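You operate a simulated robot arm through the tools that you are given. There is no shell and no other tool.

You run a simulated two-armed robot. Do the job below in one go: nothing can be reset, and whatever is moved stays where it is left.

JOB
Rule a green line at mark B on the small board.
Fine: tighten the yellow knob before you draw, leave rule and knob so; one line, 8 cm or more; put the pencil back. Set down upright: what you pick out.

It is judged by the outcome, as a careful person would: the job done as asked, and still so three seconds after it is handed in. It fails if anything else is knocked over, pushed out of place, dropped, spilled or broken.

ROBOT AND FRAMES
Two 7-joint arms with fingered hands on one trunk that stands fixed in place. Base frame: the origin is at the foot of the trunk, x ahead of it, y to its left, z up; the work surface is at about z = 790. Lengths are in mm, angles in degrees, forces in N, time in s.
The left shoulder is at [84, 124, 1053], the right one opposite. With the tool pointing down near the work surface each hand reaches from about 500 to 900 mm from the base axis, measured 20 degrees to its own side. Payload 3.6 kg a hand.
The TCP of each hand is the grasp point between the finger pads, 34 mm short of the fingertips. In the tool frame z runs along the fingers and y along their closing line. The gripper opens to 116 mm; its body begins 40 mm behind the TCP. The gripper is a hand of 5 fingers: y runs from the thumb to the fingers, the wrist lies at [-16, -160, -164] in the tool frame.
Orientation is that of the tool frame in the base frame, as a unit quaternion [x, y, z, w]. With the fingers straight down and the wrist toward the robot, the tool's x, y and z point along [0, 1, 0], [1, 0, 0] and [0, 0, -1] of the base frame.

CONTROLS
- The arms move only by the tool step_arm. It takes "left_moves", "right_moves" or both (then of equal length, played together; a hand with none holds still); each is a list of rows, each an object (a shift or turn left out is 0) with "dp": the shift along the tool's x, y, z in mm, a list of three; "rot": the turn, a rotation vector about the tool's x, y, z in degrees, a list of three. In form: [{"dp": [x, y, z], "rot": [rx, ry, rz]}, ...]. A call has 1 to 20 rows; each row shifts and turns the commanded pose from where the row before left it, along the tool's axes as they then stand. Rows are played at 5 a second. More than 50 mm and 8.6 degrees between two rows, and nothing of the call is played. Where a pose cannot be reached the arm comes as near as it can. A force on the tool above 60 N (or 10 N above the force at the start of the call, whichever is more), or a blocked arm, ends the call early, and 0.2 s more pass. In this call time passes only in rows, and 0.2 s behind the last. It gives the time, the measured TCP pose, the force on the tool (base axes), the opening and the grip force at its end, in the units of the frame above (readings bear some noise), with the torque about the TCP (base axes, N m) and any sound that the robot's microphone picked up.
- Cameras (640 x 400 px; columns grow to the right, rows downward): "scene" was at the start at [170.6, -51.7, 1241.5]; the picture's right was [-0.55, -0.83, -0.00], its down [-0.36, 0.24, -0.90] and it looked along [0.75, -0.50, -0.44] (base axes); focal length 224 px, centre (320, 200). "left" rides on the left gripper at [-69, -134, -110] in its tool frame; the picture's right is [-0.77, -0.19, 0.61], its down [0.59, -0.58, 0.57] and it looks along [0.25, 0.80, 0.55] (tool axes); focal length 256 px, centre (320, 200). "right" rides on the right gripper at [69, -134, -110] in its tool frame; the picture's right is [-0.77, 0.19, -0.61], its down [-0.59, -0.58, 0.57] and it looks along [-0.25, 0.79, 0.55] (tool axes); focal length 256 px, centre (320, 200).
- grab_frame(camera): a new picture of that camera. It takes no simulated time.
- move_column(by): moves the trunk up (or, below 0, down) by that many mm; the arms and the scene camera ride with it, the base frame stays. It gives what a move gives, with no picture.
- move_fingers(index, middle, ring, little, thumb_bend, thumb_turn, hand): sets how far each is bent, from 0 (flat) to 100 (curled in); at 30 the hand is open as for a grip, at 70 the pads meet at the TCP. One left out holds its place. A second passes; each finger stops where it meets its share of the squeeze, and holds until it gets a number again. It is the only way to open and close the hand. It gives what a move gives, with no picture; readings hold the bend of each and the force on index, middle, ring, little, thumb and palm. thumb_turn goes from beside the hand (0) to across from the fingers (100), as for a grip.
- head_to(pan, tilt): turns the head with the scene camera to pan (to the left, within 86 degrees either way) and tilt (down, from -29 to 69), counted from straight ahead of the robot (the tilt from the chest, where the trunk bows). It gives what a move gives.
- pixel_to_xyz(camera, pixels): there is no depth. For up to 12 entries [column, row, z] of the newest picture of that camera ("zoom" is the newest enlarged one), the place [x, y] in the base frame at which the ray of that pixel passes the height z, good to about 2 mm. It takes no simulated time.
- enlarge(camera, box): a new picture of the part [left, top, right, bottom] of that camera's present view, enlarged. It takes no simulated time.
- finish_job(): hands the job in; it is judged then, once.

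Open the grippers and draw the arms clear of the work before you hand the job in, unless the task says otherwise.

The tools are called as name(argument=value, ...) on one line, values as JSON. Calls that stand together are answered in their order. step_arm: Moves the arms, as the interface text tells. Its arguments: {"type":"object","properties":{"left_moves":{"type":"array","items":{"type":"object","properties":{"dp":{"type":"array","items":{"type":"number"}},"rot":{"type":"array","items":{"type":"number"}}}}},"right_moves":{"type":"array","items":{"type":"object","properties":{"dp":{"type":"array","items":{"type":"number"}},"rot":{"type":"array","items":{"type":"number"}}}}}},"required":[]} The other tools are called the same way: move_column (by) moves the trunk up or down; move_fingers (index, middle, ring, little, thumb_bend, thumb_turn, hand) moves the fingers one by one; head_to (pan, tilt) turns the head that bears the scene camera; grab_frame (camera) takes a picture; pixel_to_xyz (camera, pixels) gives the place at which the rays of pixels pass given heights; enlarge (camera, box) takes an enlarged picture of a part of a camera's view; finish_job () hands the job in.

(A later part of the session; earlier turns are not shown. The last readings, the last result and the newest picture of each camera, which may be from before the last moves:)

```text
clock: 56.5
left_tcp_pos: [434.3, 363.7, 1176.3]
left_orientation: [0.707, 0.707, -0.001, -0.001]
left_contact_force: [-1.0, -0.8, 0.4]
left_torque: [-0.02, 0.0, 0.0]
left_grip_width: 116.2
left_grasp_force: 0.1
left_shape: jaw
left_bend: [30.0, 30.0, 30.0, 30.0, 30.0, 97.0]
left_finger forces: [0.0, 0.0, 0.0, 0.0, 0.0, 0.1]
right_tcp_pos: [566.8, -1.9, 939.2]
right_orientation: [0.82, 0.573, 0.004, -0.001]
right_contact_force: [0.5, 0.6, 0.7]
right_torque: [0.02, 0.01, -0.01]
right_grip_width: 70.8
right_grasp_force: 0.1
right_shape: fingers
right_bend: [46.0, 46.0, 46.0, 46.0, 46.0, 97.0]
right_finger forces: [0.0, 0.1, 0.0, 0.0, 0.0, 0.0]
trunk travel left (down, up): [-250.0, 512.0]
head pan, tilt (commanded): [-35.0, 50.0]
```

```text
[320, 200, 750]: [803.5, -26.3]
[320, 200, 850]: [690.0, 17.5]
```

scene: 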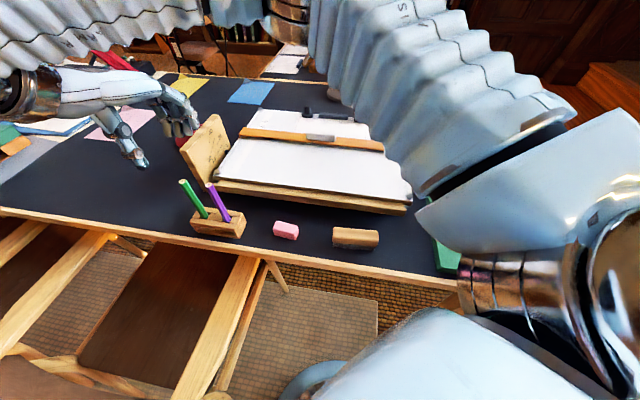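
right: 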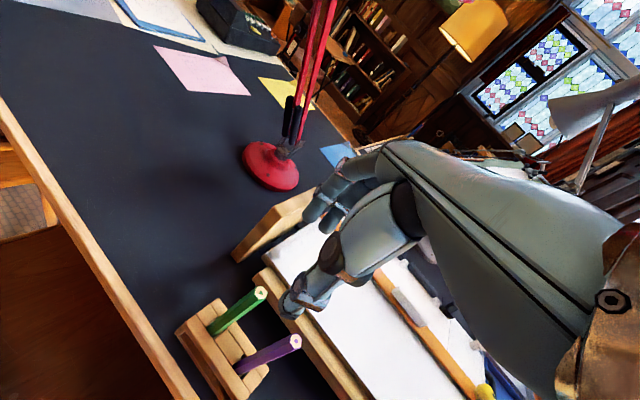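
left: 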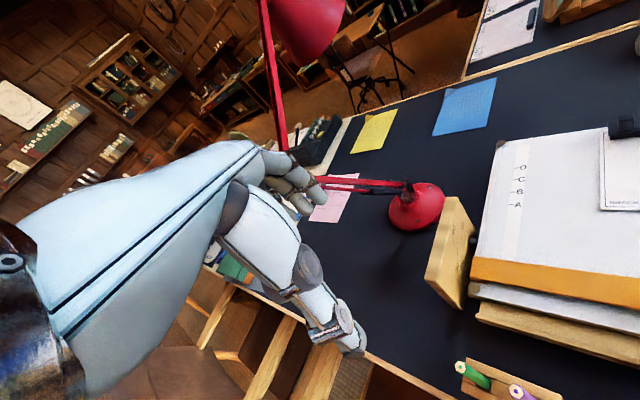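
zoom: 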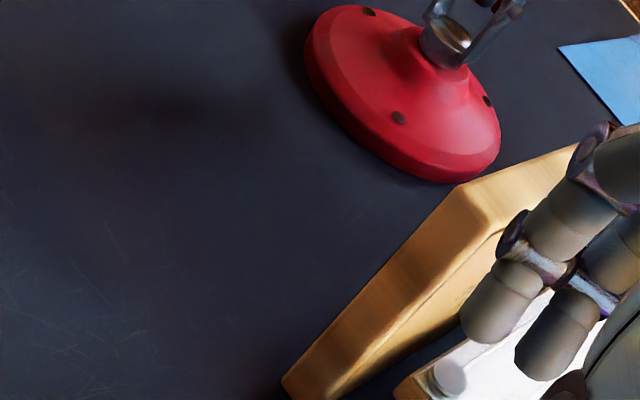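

The plate's nearest corner is at about (675,-24), more than 100 mm from the pencil, so the fingers clear it. I lower 40 mm around the pencil.

step_arm(right_moves=[{"dp": [1, -2, 10]}, {"dp": [0, 0, 15]}, {"dp": [0, 0, 15]}, {"dp": [0, 0, 0]}])

enlarge(camera="right", box=[220, 180, 400, 340])

enlarge(camera="scene", box=[150, 130, 270, 250])

```text
clock: 57.5
left_tcp_pos: [433.8, 363.4, 1177.1]
left_orientation: [0.707, 0.707, -0.001, -0.001]
left_contact_force: [-0.6, 0.1, 0.4]
left_torque: [-0.01, 0.01, -0.03]
left_grip_width: 116.1
left_grasp_force: 0.1
left_shape: jaw
left_bend: [30.0, 30.0, 30.0, 30.0, 30.0, 97.0]
left_finger forces: [0.1, 0.0, 0.0, 0.0, 0.0, 0.1]
right_tcp_pos: [564.8, -1.6, 899.1]
right_orientation: [0.82, 0.573, 0.003, 0.0]
right_contact_force: [-1.1, 0.0, 0.0]
right_torque: [-0.01, 0.0, 0.01]
right_grip_width: 70.7
right_grasp_force: 0.0
right_shape: fingers
right_bend: [46.0, 46.0, 46.0, 46.0, 46.0, 97.0]
right_finger forces: [0.0, 0.0, 0.0, 0.0, 0.1, 0.0]
trunk travel left (down, up): [-250.0, 512.0]
head pan, tilt (commanded): [-35.0, 50.0]
```

```text
2.50 times, centred on (310, 260) of right
```

zoom: 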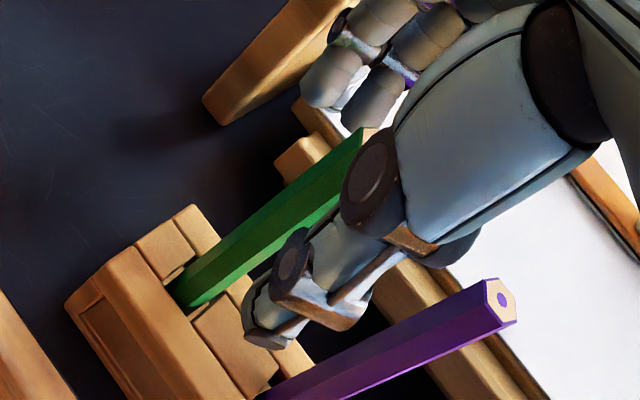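

```text
3.33 times, centred on (210, 190) of scene
```

zoom: 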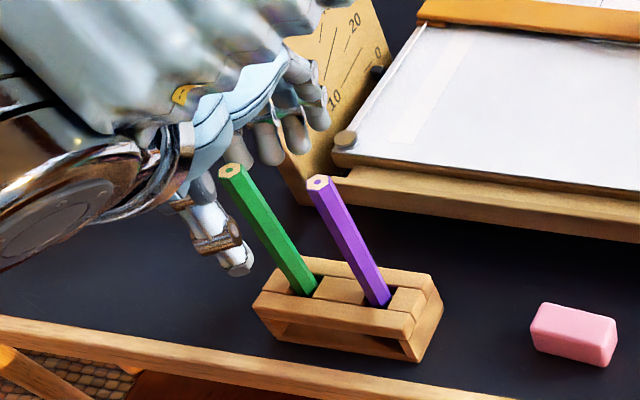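

Green stands between thumb and fingers and purple is clear. I lower another 33 mm to grip near its top third.

step_arm(right_moves=[{"dp": [0, 0, 12]}, {"dp": [0, 0, 12]}, {"dp": [0, 0, 9]}, {"dp": [0, 0, 0]}])

enlarge(camera="right", box=[220, 180, 400, 340])

enlarge(camera="scene", box=[150, 130, 270, 250])

```text
clock: 58.5
left_tcp_pos: [435.7, 365.0, 1179.0]
left_orientation: [0.707, 0.707, 0.0, 0.0]
left_contact_force: [0.1, -0.4, -0.3]
left_torque: [-0.01, -0.01, 0.01]
left_grip_width: 115.9
left_grasp_force: 0.2
left_shape: jaw
left_bend: [30.0, 30.0, 30.0, 30.0, 30.0, 97.0]
left_finger forces: [0.1, 0.0, 0.0, 0.1, 0.1, 0.1]
right_tcp_pos: [563.5, -1.7, 864.5]
right_orientation: [0.82, 0.572, 0.003, -0.001]
right_contact_force: [0.4, 0.3, 0.1]
right_torque: [0.01, 0.02, -0.03]
right_grip_width: 71.1
right_grasp_force: 0.1
right_shape: fingers
right_bend: [46.0, 46.0, 46.0, 46.0, 46.0, 97.0]
right_finger forces: [0.0, 0.1, 0.0, 0.0, 0.0, 0.1]
trunk travel left (down, up): [-250.0, 512.0]
head pan, tilt (commanded): [-35.0, 50.0]
```

```text
2.50 times, centred on (310, 260) of right
```

zoom: 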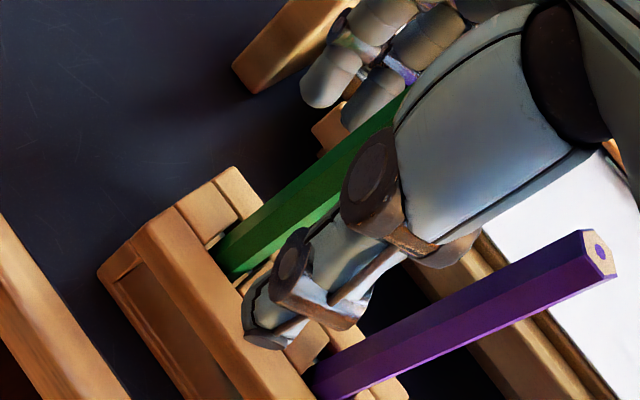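

```text
3.33 times, centred on (210, 190) of scene
```

zoom: 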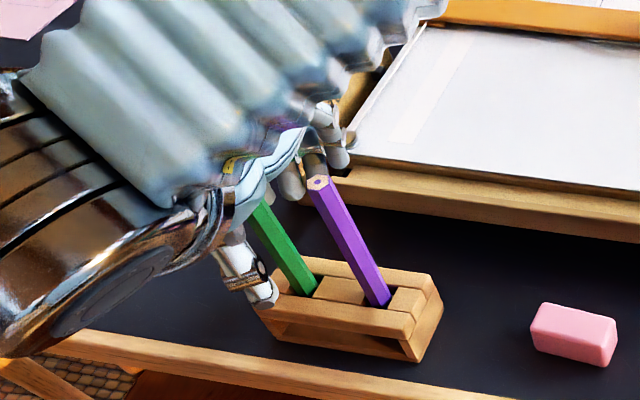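

The pencil is well inside the grip zone. I close index, middle and thumb most of the way first, keeping ring and little finger back.

move_fingers(hand="right", index=63, middle=63, thumb_bend=63)

enlarge(camera="right", box=[220, 180, 400, 340])

enlarge(camera="scene", box=[150, 130, 270, 250])

```text
clock: 59.5
left_tcp_pos: [434.0, 362.7, 1176.3]
left_orientation: [0.707, 0.708, 0.0, 0.0]
left_contact_force: [-1.0, 0.5, -0.2]
left_torque: [-0.02, -0.03, 0.0]
left_grip_width: 116.1
left_grasp_force: 0.1
left_shape: jaw
left_bend: [30.0, 30.0, 30.0, 30.0, 30.0, 97.0]
left_finger forces: [0.0, 0.0, 0.0, 0.0, 0.0, 0.1]
right_tcp_pos: [562.9, -1.4, 864.5]
right_orientation: [0.82, 0.572, 0.005, 0.0]
right_contact_force: [-0.2, 0.3, 0.0]
right_torque: [0.01, 0.01, 0.02]
right_grip_width: 22.3
right_grasp_force: 0.0
right_shape: fingers
right_bend: [63.0, 63.0, 46.0, 46.0, 63.0, 97.0]
right_finger forces: [0.1, 0.0, 0.0, 0.0, 0.1, 0.1]
trunk travel left (down, up): [-250.0, 512.0]
head pan, tilt (commanded): [-35.0, 50.0]
```

```text
2.50 times, centred on (310, 260) of right
```

zoom: 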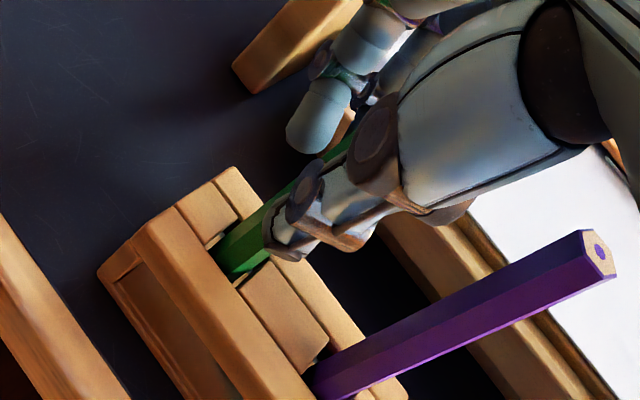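

```text
3.33 times, centred on (210, 190) of scene
```

zoom: 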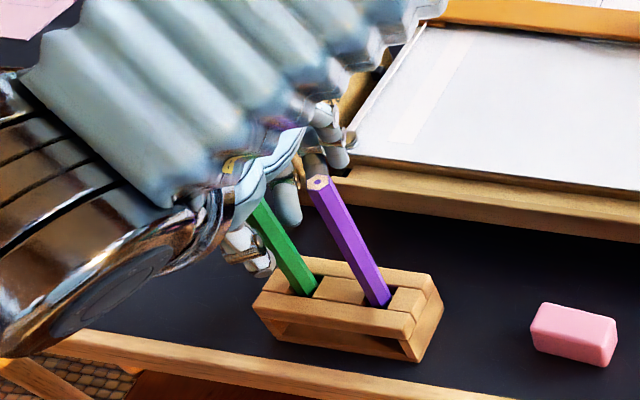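

Still no contact at 22 mm opening. I close onto the pencil.

move_fingers(hand="right", index=68, middle=68, thumb_bend=68)

enlarge(camera="scene", box=[150, 130, 270, 250])

```text
clock: 60.5
left_tcp_pos: [435.5, 362.5, 1178.7]
left_orientation: [0.707, 0.707, -0.001, 0.0]
left_contact_force: [0.5, 0.5, -0.3]
left_torque: [-0.02, 0.0, 0.0]
left_grip_width: 116.1
left_grasp_force: 0.0
left_shape: jaw
left_bend: [30.0, 30.0, 30.0, 30.0, 30.0, 97.0]
left_finger forces: [0.0, 0.0, 0.0, 0.1, 0.0, 0.0]
right_tcp_pos: [563.1, -2.5, 865.7]
right_orientation: [0.819, 0.573, 0.004, -0.001]
right_contact_force: [0.2, -0.1, 1.0]
right_torque: [-0.02, 0.0, 0.02]
right_grip_width: 9.3
right_grasp_force: 1.8
right_shape: fingers
right_bend: [68.0, 67.0, 46.0, 46.0, 68.0, 97.0]
right_finger forces: [0.4, 0.8, 0.0, 0.0, 1.0, 0.0]
trunk travel left (down, up): [-250.0, 512.0]
head pan, tilt (commanded): [-35.0, 50.0]
```

```text
3.33 times, centred on (210, 190) of scene
```

zoom: 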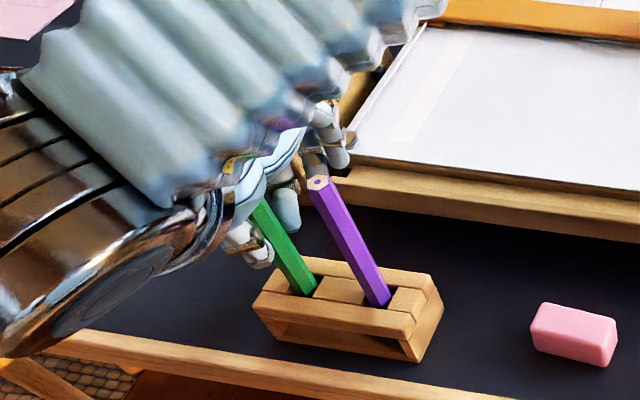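

Contact on index, middle and thumb. I firm up the grip.

move_fingers(hand="right", index=78, middle=78, thumb_bend=78)

enlarge(camera="scene", box=[150, 130, 270, 250])

enlarge(camera="right", box=[220, 180, 400, 340])

```text
clock: 61.5
left_tcp_pos: [435.2, 363.2, 1178.0]
left_orientation: [0.708, 0.707, 0.0, 0.0]
left_contact_force: [-0.4, -1.0, -0.4]
left_torque: [0.0, 0.01, -0.01]
left_grip_width: 115.7
left_grasp_force: 0.0
left_shape: jaw
left_bend: [30.0, 30.0, 30.0, 30.0, 30.0, 97.0]
left_finger forces: [0.1, 0.0, 0.0, 0.0, 0.1, 0.1]
right_tcp_pos: [563.7, -1.5, 865.7]
right_orientation: [0.82, 0.573, 0.004, 0.0]
right_contact_force: [-1.0, 0.5, -0.4]
right_torque: [-0.01, 0.02, -0.02]
right_grip_width: 0.8
right_grasp_force: 25.9
right_shape: fingers
right_bend: [72.0, 72.0, 46.0, 46.0, 73.0, 93.0]
right_finger forces: [8.9, 18.8, 0.0, 0.1, 23.6, 0.1]
trunk travel left (down, up): [-250.0, 512.0]
head pan, tilt (commanded): [-35.0, 50.0]
```

```text
3.33 times, centred on (210, 190) of scene
```

zoom: 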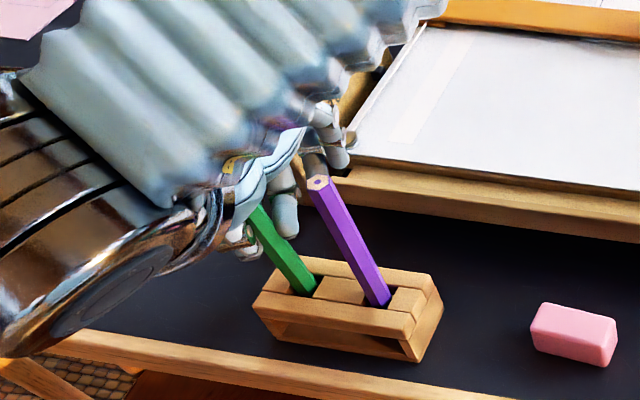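

```text
2.50 times, centred on (310, 260) of right
```

zoom: 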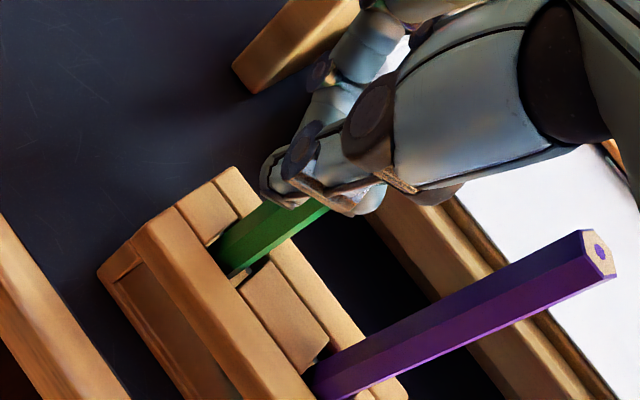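

Grip force is 26 N. I lift slowly straight up and check that the pencil comes along while the block and the purple one stay.

step_arm(right_moves=[{"dp": [0, 0, -5]}, {"dp": [0, 0, -8]}, {"dp": [0, 0, -10]}, {"dp": [0, 0, -10]}, {"dp": [0, 0, -10]}, {"dp": [0, 0, 0]}])

enlarge(camera="scene", box=[150, 110, 270, 250])

enlarge(camera="right", box=[220, 180, 400, 340])

```text
clock: 62.9
left_tcp_pos: [434.3, 363.3, 1176.0]
left_orientation: [0.707, 0.707, -0.001, 0.0]
left_contact_force: [-0.2, 0.1, -0.3]
left_torque: [-0.01, 0.02, -0.01]
left_grip_width: 115.9
left_grasp_force: 0.1
left_shape: jaw
left_bend: [30.0, 30.0, 30.0, 30.0, 30.0, 97.0]
left_finger forces: [0.1, 0.1, 0.1, 0.0, 0.0, 0.0]
right_tcp_pos: [563.1, -0.7, 908.6]
right_orientation: [0.82, 0.573, 0.004, -0.001]
right_contact_force: [0.4, 0.3, 1.2]
right_torque: [0.01, 0.0, -0.01]
right_grip_width: 0.9
right_grasp_force: 26.1
right_shape: fingers
right_bend: [72.0, 72.0, 46.0, 46.0, 73.0, 93.0]
right_finger forces: [9.2, 19.5, 0.1, 0.0, 23.9, 0.0]
trunk travel left (down, up): [-250.0, 512.0]
head pan, tilt (commanded): [-35.0, 50.0]
```

```text
2.86 times, centred on (210, 180) of scene
```

zoom: 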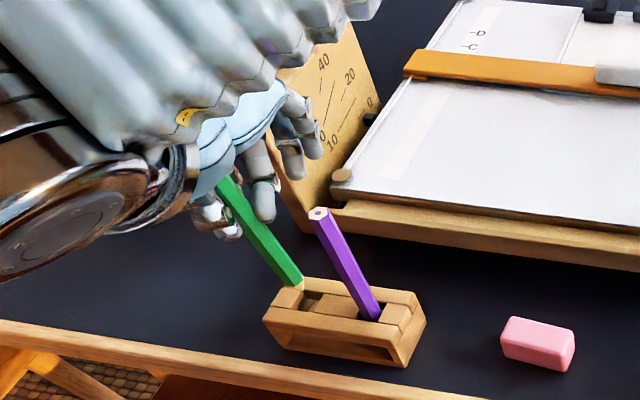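

```text
2.50 times, centred on (310, 260) of right
```

zoom: 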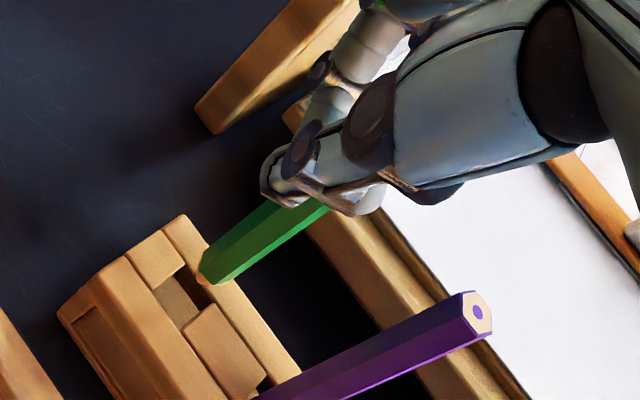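

The pencil came out cleanly, its sharpened end just leaving the block. I lift 60 mm further and look at the tip.

step_arm(right_moves=[{"dp": [0, 0, -15]}, {"dp": [0, 0, -20]}, {"dp": [0, 0, -25]}, {"dp": [0, 0, 0]}])

enlarge(camera="scene", box=[150, 110, 270, 250])

grab_frame(camera="right")

enlarge(camera="right", box=[180, 220, 340, 340])

```text
clock: 63.9
left_tcp_pos: [433.8, 363.9, 1176.6]
left_orientation: [0.707, 0.707, -0.001, -0.001]
left_contact_force: [-0.2, -1.0, 0.8]
left_torque: [-0.01, 0.03, 0.04]
left_grip_width: 116.0
left_grasp_force: 0.1
left_shape: jaw
left_bend: [30.0, 30.0, 30.0, 30.0, 30.0, 97.0]
left_finger forces: [0.0, 0.0, 0.0, 0.1, 0.0, 0.0]
right_tcp_pos: [564.3, -1.4, 966.9]
right_orientation: [0.82, 0.573, 0.004, -0.001]
right_contact_force: [-1.0, -0.2, -0.1]
right_torque: [0.04, 0.01, -0.01]
right_grip_width: 0.2
right_grasp_force: 26.9
right_shape: fingers
right_bend: [72.0, 73.0, 46.0, 46.0, 73.0, 93.0]
right_finger forces: [9.0, 20.0, 0.0, 0.0, 23.9, 0.0]
trunk travel left (down, up): [-250.0, 512.0]
head pan, tilt (commanded): [-35.0, 50.0]
```

```text
2.86 times, centred on (210, 180) of scene
```

zoom: 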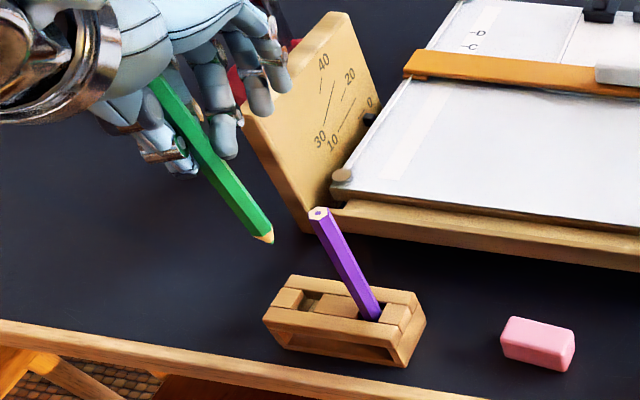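

```text
taken
```

right: 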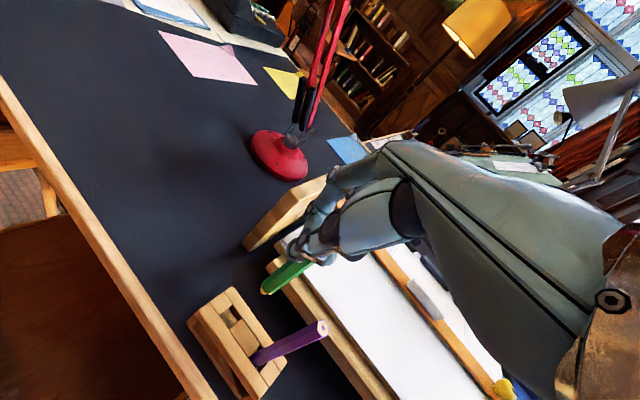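

```text
3.33 times, centred on (260, 280) of right
```

zoom: 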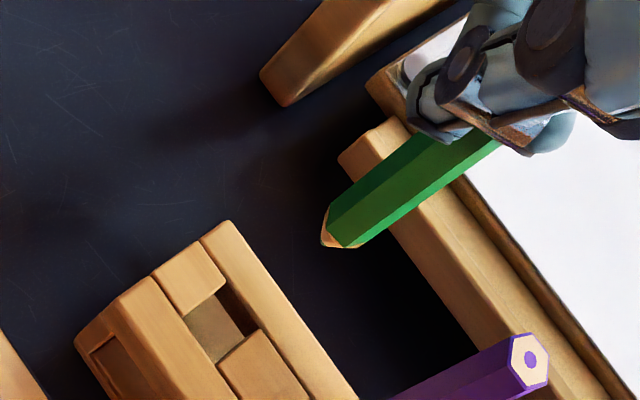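

The tip is now visible: near (323,243) in the right zoom and (272,242) in the scene zoom. I triangulate it to learn how far it sits below the TCP.

pixel_to_xyz(camera="zoom", pixels=[[323, 243, 840], [323, 243, 880], [338, 205, 860]])

enlarge(camera="scene", box=[200, 170, 264, 210])

```text
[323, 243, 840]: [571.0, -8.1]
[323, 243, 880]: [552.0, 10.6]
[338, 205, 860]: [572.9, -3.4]
```

```text
10.00 times, centred on (232, 190) of scene
```

zoom: 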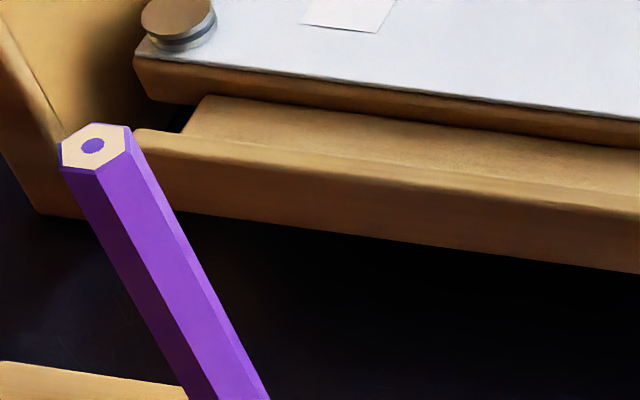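

That was off target; the tip is at scene pixel (193,195). I enlarge there.

enlarge(camera="scene", box=[165, 160, 213, 210])

pixel_to_xyz(camera="zoom", pixels=[[320, 200, 860]])

```text
8.00 times, centred on (189, 185) of scene
```

zoom: 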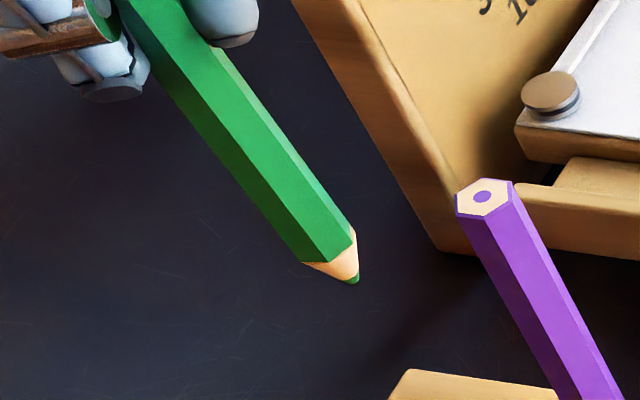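

```text
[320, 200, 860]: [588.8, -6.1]
```

The green lead tip is at (357,282). I get its ray.

pixel_to_xyz(camera="zoom", pixels=[[357, 282, 840], [357, 282, 880], [328, 246, 860]])

```text
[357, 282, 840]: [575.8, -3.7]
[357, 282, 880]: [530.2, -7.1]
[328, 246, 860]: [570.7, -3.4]
```

The tip sits 119 mm beyond the TCP, almost straight (offset about -2, +3.6 mm). I raise the hand, turn to a yaw of -45° and carry the pencil high over to the sheet.

step_arm(right_moves=[{"dp": [0, 0, -20]}, {"dp": [0, 0, -20]}, {"rot": [0, 0, 8.4]}, {"rot": [0, 0, 8.4]}, {"rot": [0, 0, 8.3]}, {"dp": [-21.3, 28, 0]}, {"dp": [-21.3, 28, 0]}, {"dp": [-21.3, 28, 0]}, {"dp": [-21.3, 28, 0]}, {"dp": [-21.3, 28, 0]}, {"dp": [-21.3, 28, 0]}, {"dp": [-21.3, 28, 0]}, {"dp": [-21.3, 28, 0]}, {"dp": [-21.3, 28, 0]}, {"dp": [-21.3, 28, 0]}, {"dp": [-21.3, 28, 0]}, {"dp": [-21.7, 28.6, 0]}, {"dp": [0, 0, 0]}])

grab_frame(camera="scene")

grab_frame(camera="right")

```text
clock: 67.7
left_tcp_pos: [433.7, 364.2, 1177.6]
left_orientation: [0.706, 0.708, -0.001, -0.001]
left_contact_force: [0.7, -1.0, 0.6]
left_torque: [-0.01, 0.01, -0.01]
left_grip_width: 115.8
left_grasp_force: 0.1
left_shape: jaw
left_bend: [30.0, 30.0, 30.0, 30.0, 30.0, 97.0]
left_finger forces: [0.0, 0.0, 0.0, 0.0, 0.1, 0.0]
right_tcp_pos: [619.2, -422.2, 1005.2]
right_orientation: [0.925, 0.381, 0.003, -0.002]
right_contact_force: [-0.2, 0.7, -0.7]
right_torque: [-0.02, 0.03, -0.02]
right_grip_width: 0.2
right_grasp_force: 27.2
right_shape: fingers
right_bend: [72.0, 73.0, 46.0, 46.0, 74.0, 92.0]
right_finger forces: [8.6, 21.5, 0.0, 0.1, 24.5, 0.0]
trunk travel left (down, up): [-250.0, 512.0]
head pan, tilt (commanded): [-35.0, 50.0]
```

```text
taken
```

scene: 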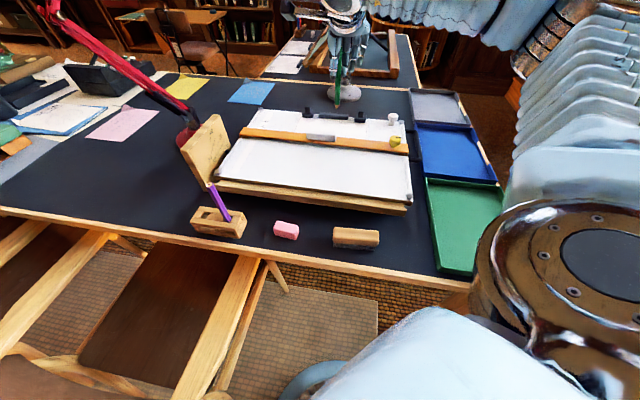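

```text
taken
```

right: 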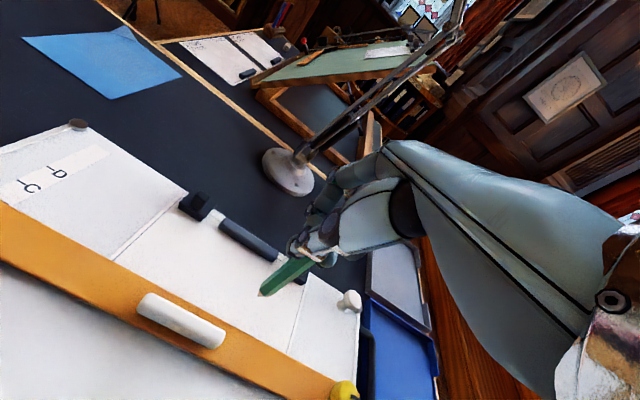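

The hand is at yaw -45° above the sheet with the pencil firmly held. Still high up, I tilt the pencil 18° (top away from the rule) and move above the stroke's left start to test the reach.

step_arm(right_moves=[{"rot": [6, 0, 0]}, {"rot": [6, 0, 0]}, {"rot": [6, 0, 0]}, {"dp": [0, 17.6, -5.7]}, {"dp": [0, 17.6, -5.7]}, {"dp": [18, 0, 0]}, {"dp": [18, 0, 0]}, {"dp": [17, 0, 0]}, {"dp": [0, 0, 0]}])

enlarge(camera="scene", box=[240, 30, 400, 160])

grab_frame(camera="right")

```text
clock: 69.7
left_tcp_pos: [434.1, 363.5, 1177.2]
left_orientation: [0.707, 0.708, 0.0, -0.001]
left_contact_force: [0.2, -0.3, 0.7]
left_torque: [0.01, -0.01, 0.0]
left_grip_width: 116.0
left_grasp_force: 0.2
left_shape: jaw
left_bend: [30.0, 30.0, 30.0, 30.0, 30.0, 97.0]
left_finger forces: [0.1, 0.0, 0.0, 0.0, 0.0, 0.0]
right_tcp_pos: [681.6, -412.2, 1007.9]
right_orientation: [0.913, 0.376, -0.056, -0.146]
right_contact_force: [1.0, -0.3, -0.4]
right_torque: [-0.02, 0.0, -0.02]
right_grip_width: 0.1
right_grasp_force: 28.1
right_shape: fingers
right_bend: [72.0, 73.0, 46.0, 46.0, 74.0, 92.0]
right_finger forces: [9.1, 22.0, 0.0, 0.0, 24.8, 0.0]
trunk travel left (down, up): [-250.0, 512.0]
head pan, tilt (commanded): [-35.0, 50.0]
```

```text
3.08 times, centred on (320, 95) of scene
```

zoom: 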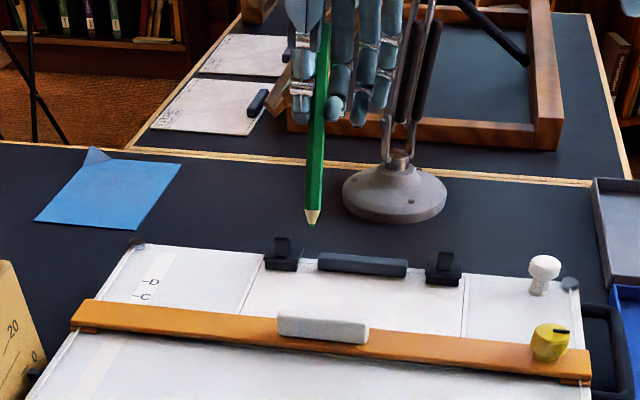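

```text
taken
```

right: 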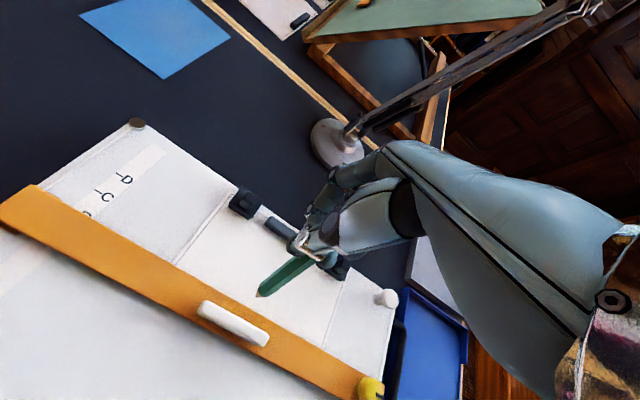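

The pose is reachable: TCP (682,-412,1008). I lower vertically by 75 mm, keeping the tip about 30 mm over the sheet, and check the tip against the rule's edge.

step_arm(right_moves=[{"dp": [0, 7.7, 23.8]}, {"dp": [0, 7.7, 23.8]}, {"dp": [0, 7.7, 23.8]}, {"dp": [0, 0, 0]}])

enlarge(camera="scene", box=[280, 80, 360, 150])

grab_frame(camera="right")

enlarge(camera="right", box=[180, 240, 340, 340])

```text
clock: 70.7
left_tcp_pos: [434.3, 363.4, 1178.0]
left_orientation: [0.707, 0.707, -0.002, -0.001]
left_contact_force: [-0.8, -0.2, -0.6]
left_torque: [0.02, -0.03, 0.04]
left_grip_width: 115.8
left_grasp_force: 0.1
left_shape: jaw
left_bend: [30.0, 30.0, 30.0, 30.0, 30.0, 97.0]
left_finger forces: [0.0, 0.1, 0.0, 0.0, 0.0, 0.0]
right_tcp_pos: [682.3, -411.5, 933.0]
right_orientation: [0.913, 0.377, -0.056, -0.146]
right_contact_force: [-0.3, 0.3, 0.3]
right_torque: [0.0, -0.02, 0.0]
right_grip_width: 0.3
right_grasp_force: 28.6
right_shape: fingers
right_bend: [72.0, 73.0, 46.0, 46.0, 74.0, 92.0]
right_finger forces: [9.3, 22.5, 0.1, 0.1, 25.1, 0.1]
trunk travel left (down, up): [-250.0, 512.0]
head pan, tilt (commanded): [-35.0, 50.0]
```

```text
5.71 times, centred on (320, 115) of scene
```

zoom: 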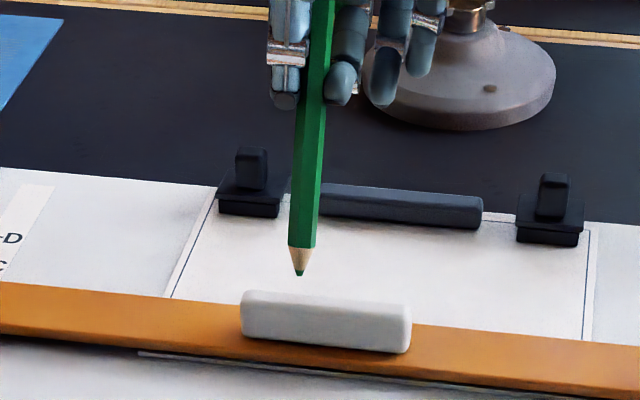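

```text
taken
```

right: 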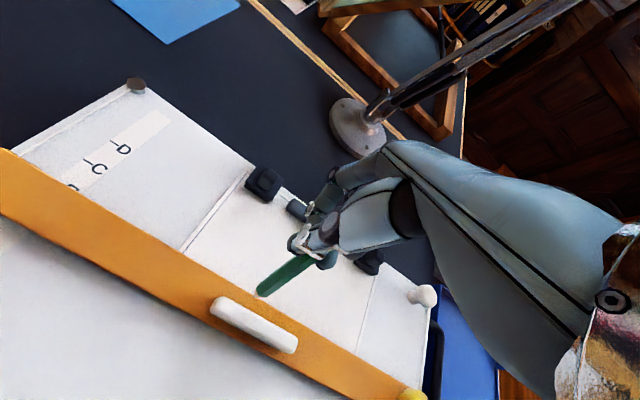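

```text
4.00 times, centred on (260, 290) of right
```

zoom: 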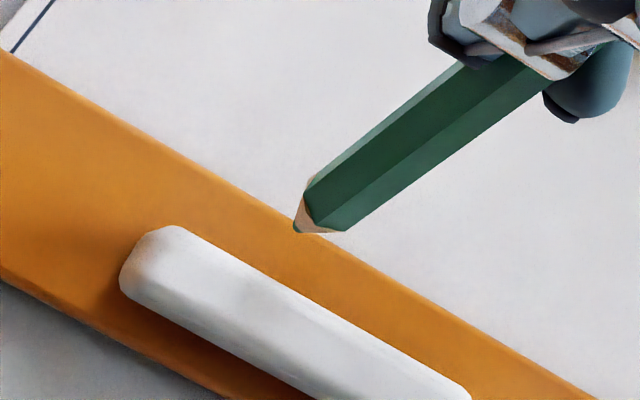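

The tip reads (254.5,298) in the right camera now versus (261,293) at pick-up, so it may have shifted in the hand. I triangulate the tip afresh.

pixel_to_xyz(camera="right", pixels=[[254.5, 298, 800], [254.5, 298, 830], [261, 286, 800]])

enlarge(camera="scene", box=[300, 110, 340, 135])

pixel_to_xyz(camera="zoom", pixels=[[320, 200, 800]])

```text
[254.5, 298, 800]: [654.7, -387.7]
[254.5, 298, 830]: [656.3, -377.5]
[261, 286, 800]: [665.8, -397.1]
```

```text
16.00 times, centred on (320, 122) of scene
```

zoom: 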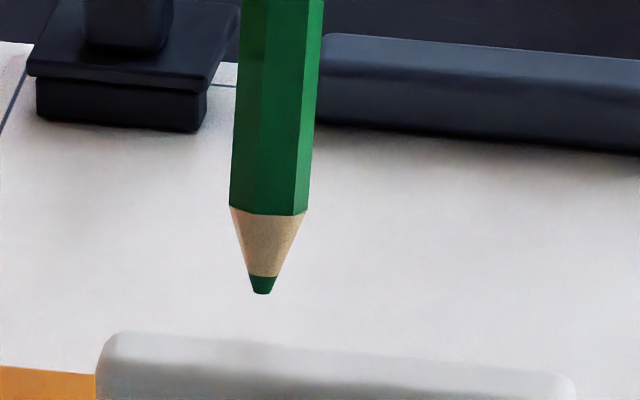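

```text
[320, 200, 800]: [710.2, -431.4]
```

The cone is about 18 mm long with a blunt green lead, tip at (262,291). I get its ray and compare.

pixel_to_xyz(camera="zoom", pixels=[[262, 291, 800], [262, 291, 830], [60, 369, 800], [580, 400, 800]])

```text
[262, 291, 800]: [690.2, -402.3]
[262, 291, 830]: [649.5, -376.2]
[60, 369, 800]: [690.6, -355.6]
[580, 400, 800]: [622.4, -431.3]
```

The tip is now at about (656,-380,825), i.e. 7.7 mm short of where I want it beside the rule's edge. I shift 7.7 mm up-board, lower 20 mm and check again.

step_arm(right_moves=[{"dp": [0, 3.7, -1.2]}, {"dp": [0, 3.6, -1.2]}, {"dp": [0, 3.1, 9.5]}, {"dp": [0, 3.1, 9.5]}, {"dp": [0, 0, 0]}, {"dp": [0, 0, 0]}])

grab_frame(camera="right")

enlarge(camera="right", box=[220, 270, 300, 320])

enlarge(camera="scene", box=[300, 110, 340, 135])

```text
clock: 72.1
left_tcp_pos: [435.0, 363.9, 1177.8]
left_orientation: [0.707, 0.707, 0.0, 0.0]
left_contact_force: [0.6, -0.1, -0.8]
left_torque: [-0.02, 0.01, 0.01]
left_grip_width: 116.1
left_grasp_force: 0.2
left_shape: jaw
left_bend: [30.0, 30.0, 30.0, 30.0, 30.0, 97.0]
left_finger forces: [0.0, 0.1, 0.0, 0.1, 0.1, 0.0]
right_tcp_pos: [687.7, -415.1, 912.4]
right_orientation: [0.913, 0.377, -0.057, -0.146]
right_contact_force: [0.3, 0.4, -0.1]
right_torque: [-0.02, 0.03, 0.03]
right_grip_width: 0.0
right_grasp_force: 29.2
right_shape: fingers
right_bend: [72.0, 74.0, 46.0, 46.0, 75.0, 92.0]
right_finger forces: [9.3, 22.5, 0.1, 0.1, 25.7, 0.0]
trunk travel left (down, up): [-250.0, 512.0]
head pan, tilt (commanded): [-35.0, 50.0]
```

```text
taken
```

right: 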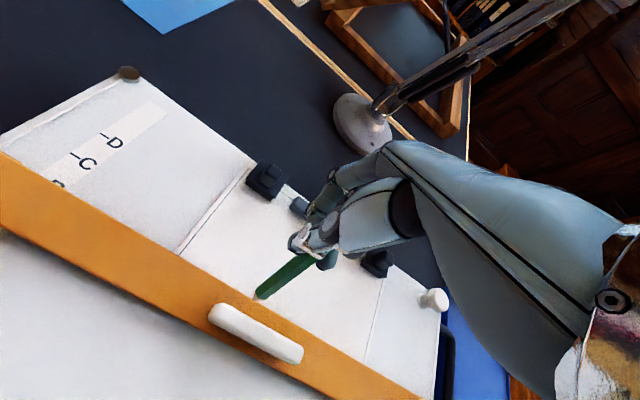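

```text
8.00 times, centred on (260, 295) of right
```

zoom: 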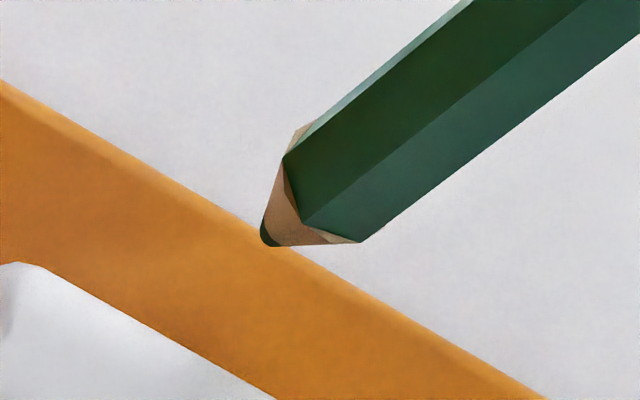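

```text
16.00 times, centred on (320, 122) of scene
```

zoom: 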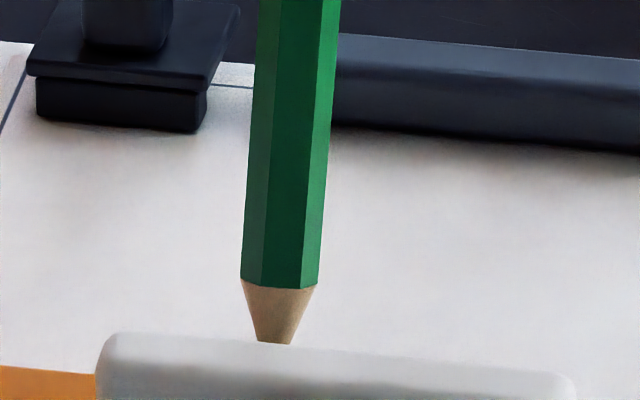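

The tip is next to the rule's far edge at about (253.4,300) in the right picture. I get its ray and the edge's for the lateral gap.

pixel_to_xyz(camera="right", pixels=[[253.4, 300, 804], [253.4, 300, 791], [220, 279.8, 800], [253.4, 299.4, 800], [288.5, 320, 800], [72.5, 163, 789], [84.5, 160, 789]])

enlarge(camera="right", box=[40, 120, 140, 200])

```text
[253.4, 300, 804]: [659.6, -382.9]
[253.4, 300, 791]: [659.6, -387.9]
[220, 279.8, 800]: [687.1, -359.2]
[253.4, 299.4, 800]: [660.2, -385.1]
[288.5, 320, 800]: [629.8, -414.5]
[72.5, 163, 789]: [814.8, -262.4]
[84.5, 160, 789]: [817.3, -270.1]
```

```text
5.00 times, centred on (90, 160) of right
```

zoom: 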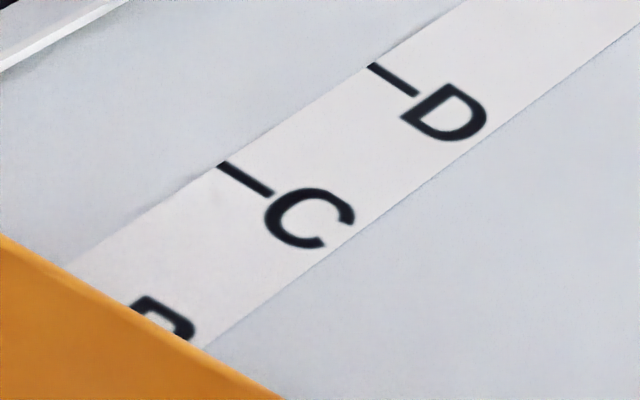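

The tip is just hidden behind the handle in the scene view; extrapolating its cone puts the tip near (272,365) in that zoom. I use that to pin its height.

enlarge(camera="scene", box=[300, 110, 340, 135])

pixel_to_xyz(camera="zoom", pixels=[[272, 365, 800], [272, 365, 806], [241, 281, 815], [318, 288, 815], [279, 284, 820]])

```text
16.00 times, centred on (320, 122) of scene
```

zoom: 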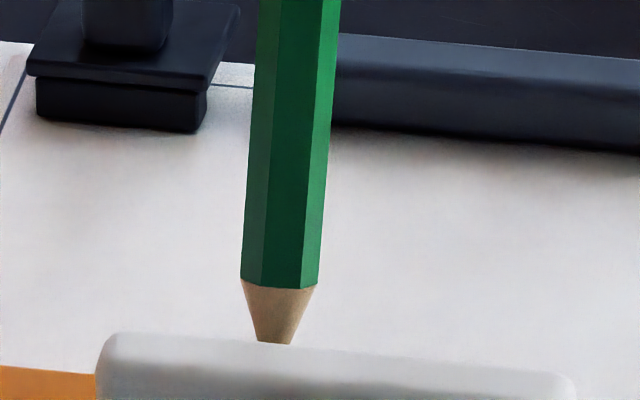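

```text
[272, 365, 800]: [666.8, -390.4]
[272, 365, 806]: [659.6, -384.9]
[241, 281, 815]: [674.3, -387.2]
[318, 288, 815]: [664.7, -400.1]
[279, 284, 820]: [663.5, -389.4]
```

The tip seems to creep slowly within the grip. I hold still for two seconds and compare its pixel position.

step_arm(right_moves=[{"dp": [0, 0, 0]}, {"dp": [0, 0, 0]}, {"dp": [0, 0, 0]}, {"dp": [0, 0, 0]}, {"dp": [0, 0, 0]}, {"dp": [0, 0, 0]}, {"dp": [0, 0, 0]}, {"dp": [0, 0, 0]}, {"dp": [0, 0, 0]}, {"dp": [0, 0, 0]}])

enlarge(camera="right", box=[220, 270, 300, 320])

enlarge(camera="right", box=[240, 200, 400, 300])

```text
clock: 74.3
left_tcp_pos: [434.1, 364.1, 1176.6]
left_orientation: [0.707, 0.707, -0.001, -0.001]
left_contact_force: [0.1, 0.0, -0.4]
left_torque: [0.0, -0.01, -0.02]
left_grip_width: 116.0
left_grasp_force: 0.0
left_shape: jaw
left_bend: [30.0, 30.0, 30.0, 30.0, 30.0, 97.0]
left_finger forces: [0.0, 0.0, 0.0, 0.0, 0.0, 0.0]
right_tcp_pos: [689.1, -416.4, 911.8]
right_orientation: [0.913, 0.376, -0.056, -0.147]
right_contact_force: [-0.1, 0.3, -0.6]
right_torque: [0.01, 0.0, 0.0]
right_grip_width: 0.0
right_grasp_force: 28.3
right_shape: fingers
right_bend: [72.0, 74.0, 46.0, 46.0, 75.0, 92.0]
right_finger forces: [9.2, 22.4, 0.0, 0.0, 25.6, 0.1]
trunk travel left (down, up): [-250.0, 512.0]
head pan, tilt (commanded): [-35.0, 50.0]
```

```text
8.00 times, centred on (260, 295) of right
```

zoom: 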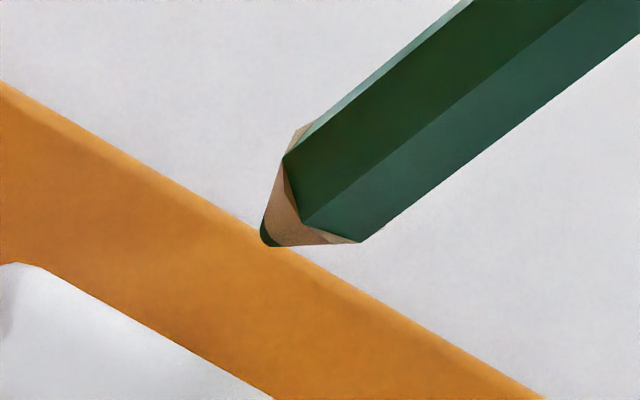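

```text
4.00 times, centred on (320, 250) of right
```

zoom: 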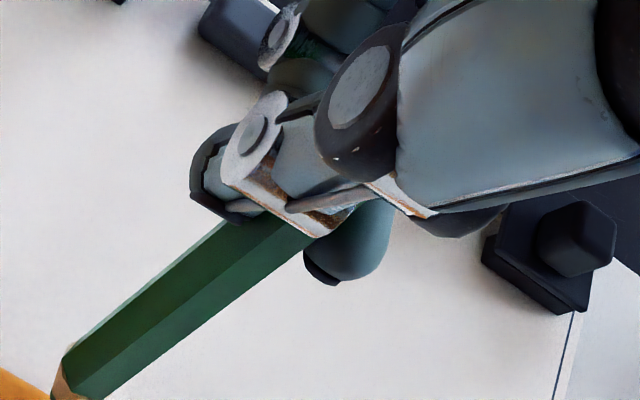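

There is no creep while holding still, so the pencil is stable now. Relative to the edge the tip is still about 2 mm on the rule's side, so I shift 4.3 mm up-board, and look.

step_arm(right_moves=[{"dp": [0, 2.05, -0.67]}, {"dp": [0, 2.05, -0.67]}, {"dp": [0, 0, 0]}, {"dp": [0, 0, 0]}])

grab_frame(camera="right")

enlarge(camera="right", box=[220, 270, 300, 320])

enlarge(camera="scene", box=[300, 110, 340, 135])

```text
clock: 75.3
left_tcp_pos: [435.0, 363.0, 1178.2]
left_orientation: [0.707, 0.707, 0.0, -0.001]
left_contact_force: [0.7, -0.7, 0.4]
left_torque: [-0.01, 0.01, 0.01]
left_grip_width: 115.8
left_grasp_force: 0.1
left_shape: jaw
left_bend: [30.0, 30.0, 30.0, 30.0, 30.0, 97.0]
left_finger forces: [0.1, 0.0, 0.0, 0.0, 0.0, 0.0]
right_tcp_pos: [691.4, -420.1, 913.0]
right_orientation: [0.913, 0.377, -0.056, -0.146]
right_contact_force: [0.4, 0.3, -0.1]
right_torque: [-0.02, -0.04, -0.01]
right_grip_width: 0.0
right_grasp_force: 28.8
right_shape: fingers
right_bend: [72.0, 74.0, 46.0, 46.0, 75.0, 92.0]
right_finger forces: [9.1, 22.4, 0.0, 0.0, 25.8, 0.0]
trunk travel left (down, up): [-250.0, 512.0]
head pan, tilt (commanded): [-35.0, 50.0]
```

```text
taken
```

right: 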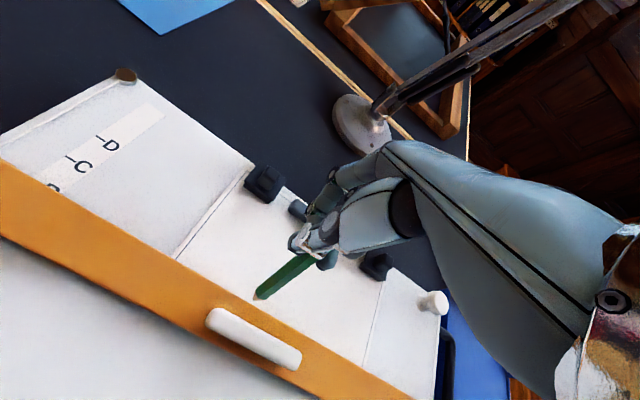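

```text
8.00 times, centred on (260, 295) of right
```

zoom: 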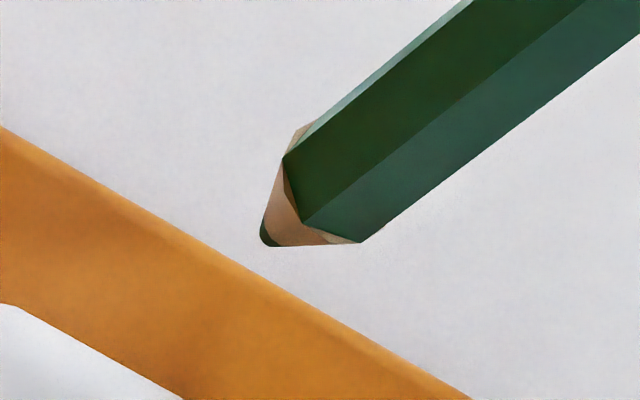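

```text
16.00 times, centred on (320, 122) of scene
```

zoom: 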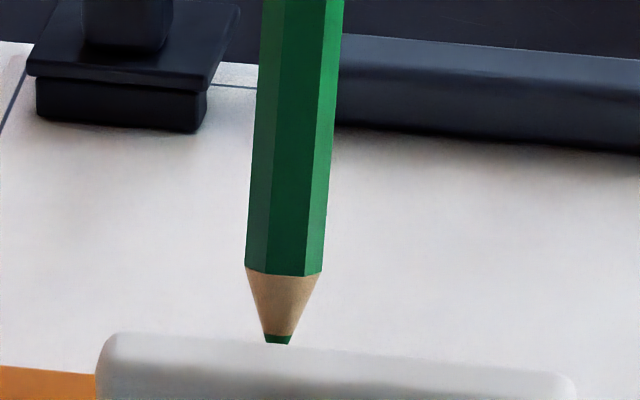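

The gap to the edge is now about 2.8 mm at tip height; I take back 0.8 mm so the lead will run close along the rule, then lower 11 mm, still above the paper.

step_arm(right_moves=[{"dp": [0, -0.76, 0.25]}, {"dp": [0, 1.24, 3.8]}, {"dp": [0, 1.24, 3.8]}, {"dp": [0, 0.93, 2.85]}, {"dp": [0, 0, 0]}, {"dp": [0, 0, 0]}])

grab_frame(camera="right")

enlarge(camera="right", box=[220, 270, 300, 320])

```text
clock: 76.7
left_tcp_pos: [435.3, 363.6, 1178.4]
left_orientation: [0.707, 0.707, -0.001, -0.001]
left_contact_force: [0.5, 0.2, 0.0]
left_torque: [-0.03, -0.01, 0.07]
left_grip_width: 116.2
left_grasp_force: 0.0
left_shape: jaw
left_bend: [30.0, 30.0, 30.0, 30.0, 30.0, 97.0]
left_finger forces: [0.0, 0.0, 0.0, 0.1, 0.0, 0.1]
right_tcp_pos: [690.6, -418.2, 901.0]
right_orientation: [0.913, 0.377, -0.056, -0.145]
right_contact_force: [0.1, -0.3, 0.2]
right_torque: [0.01, 0.0, -0.03]
right_grip_width: 0.0
right_grasp_force: 28.9
right_shape: fingers
right_bend: [72.0, 74.0, 46.0, 46.0, 75.0, 92.0]
right_finger forces: [9.2, 22.3, 0.0, 0.0, 25.9, 0.0]
trunk travel left (down, up): [-250.0, 512.0]
head pan, tilt (commanded): [-35.0, 50.0]
```

```text
taken
```

right: 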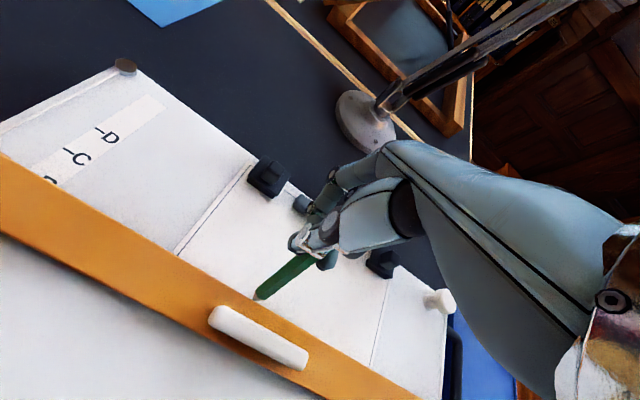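

```text
8.00 times, centred on (260, 295) of right
```

zoom: 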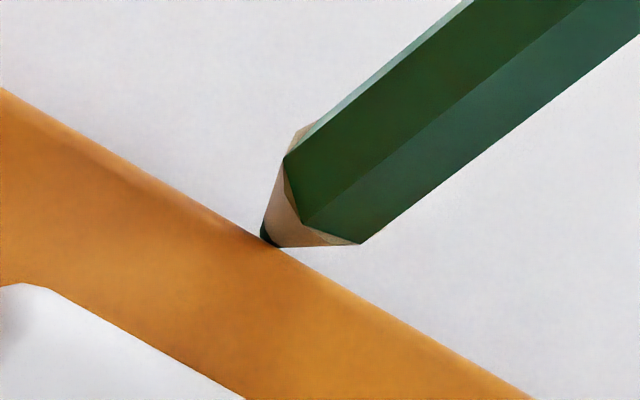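

The tip is now just behind the rule's edge line, about 1.5 mm off it and a few mm over the paper. I give 0.4 mm more room and lower 2 mm, reading the force.

step_arm(right_moves=[{"dp": [0, 0.38, -0.12]}, {"dp": [0, 0.31, 0.95]}, {"dp": [0, 0.31, 0.95]}, {"dp": [0, 0, 0]}])

```text
clock: 77.7
left_tcp_pos: [434.2, 361.6, 1177.1]
left_orientation: [0.707, 0.707, 0.0, 0.0]
left_contact_force: [0.7, 0.4, 0.1]
left_torque: [-0.02, 0.06, 0.0]
left_grip_width: 115.7
left_grasp_force: 0.1
left_shape: jaw
left_bend: [30.0, 30.0, 30.0, 30.0, 30.0, 97.0]
left_finger forces: [0.0, 0.0, 0.1, 0.0, 0.0, 0.1]
right_tcp_pos: [689.7, -419.3, 900.1]
right_orientation: [0.913, 0.376, -0.057, -0.145]
right_contact_force: [1.1, -0.1, 0.1]
right_torque: [-0.03, 0.04, 0.01]
right_grip_width: 0.0
right_grasp_force: 28.5
right_shape: fingers
right_bend: [72.0, 74.0, 46.0, 46.0, 75.0, 92.0]
right_finger forces: [9.1, 22.5, 0.0, 0.0, 25.8, 0.0]
trunk travel left (down, up): [-250.0, 512.0]
head pan, tilt (commanded): [-35.0, 50.0]
```

No contact yet (z force 0.1 N). I lower another 1.5 mm.

step_arm(right_moves=[{"dp": [0, 0.31, 0.95]}, {"dp": [0, 0.15, 0.48]}, {"dp": [0, 0, 0]}])

```text
clock: 78.5
left_tcp_pos: [434.2, 362.7, 1178.3]
left_orientation: [0.707, 0.707, 0.0, 0.0]
left_contact_force: [0.2, 0.0, -0.1]
left_torque: [0.02, 0.01, 0.0]
left_grip_width: 115.9
left_grasp_force: 0.0
left_shape: jaw
left_bend: [30.0, 30.0, 30.0, 30.0, 30.0, 97.0]
left_finger forces: [0.0, 0.1, 0.0, 0.0, 0.1, 0.0]
right_tcp_pos: [689.7, -418.6, 898.5]
right_orientation: [0.913, 0.377, -0.056, -0.146]
right_contact_force: [-0.1, -0.7, 1.8]
right_torque: [-0.02, -0.03, -0.01]
right_grip_width: 0.0
right_grasp_force: 29.0
right_shape: fingers
right_bend: [72.0, 74.0, 46.0, 46.0, 75.0, 92.0]
right_finger forces: [9.6, 22.4, 0.0, 0.0, 26.1, 0.0]
trunk travel left (down, up): [-250.0, 512.0]
head pan, tilt (commanded): [-35.0, 50.0]
```

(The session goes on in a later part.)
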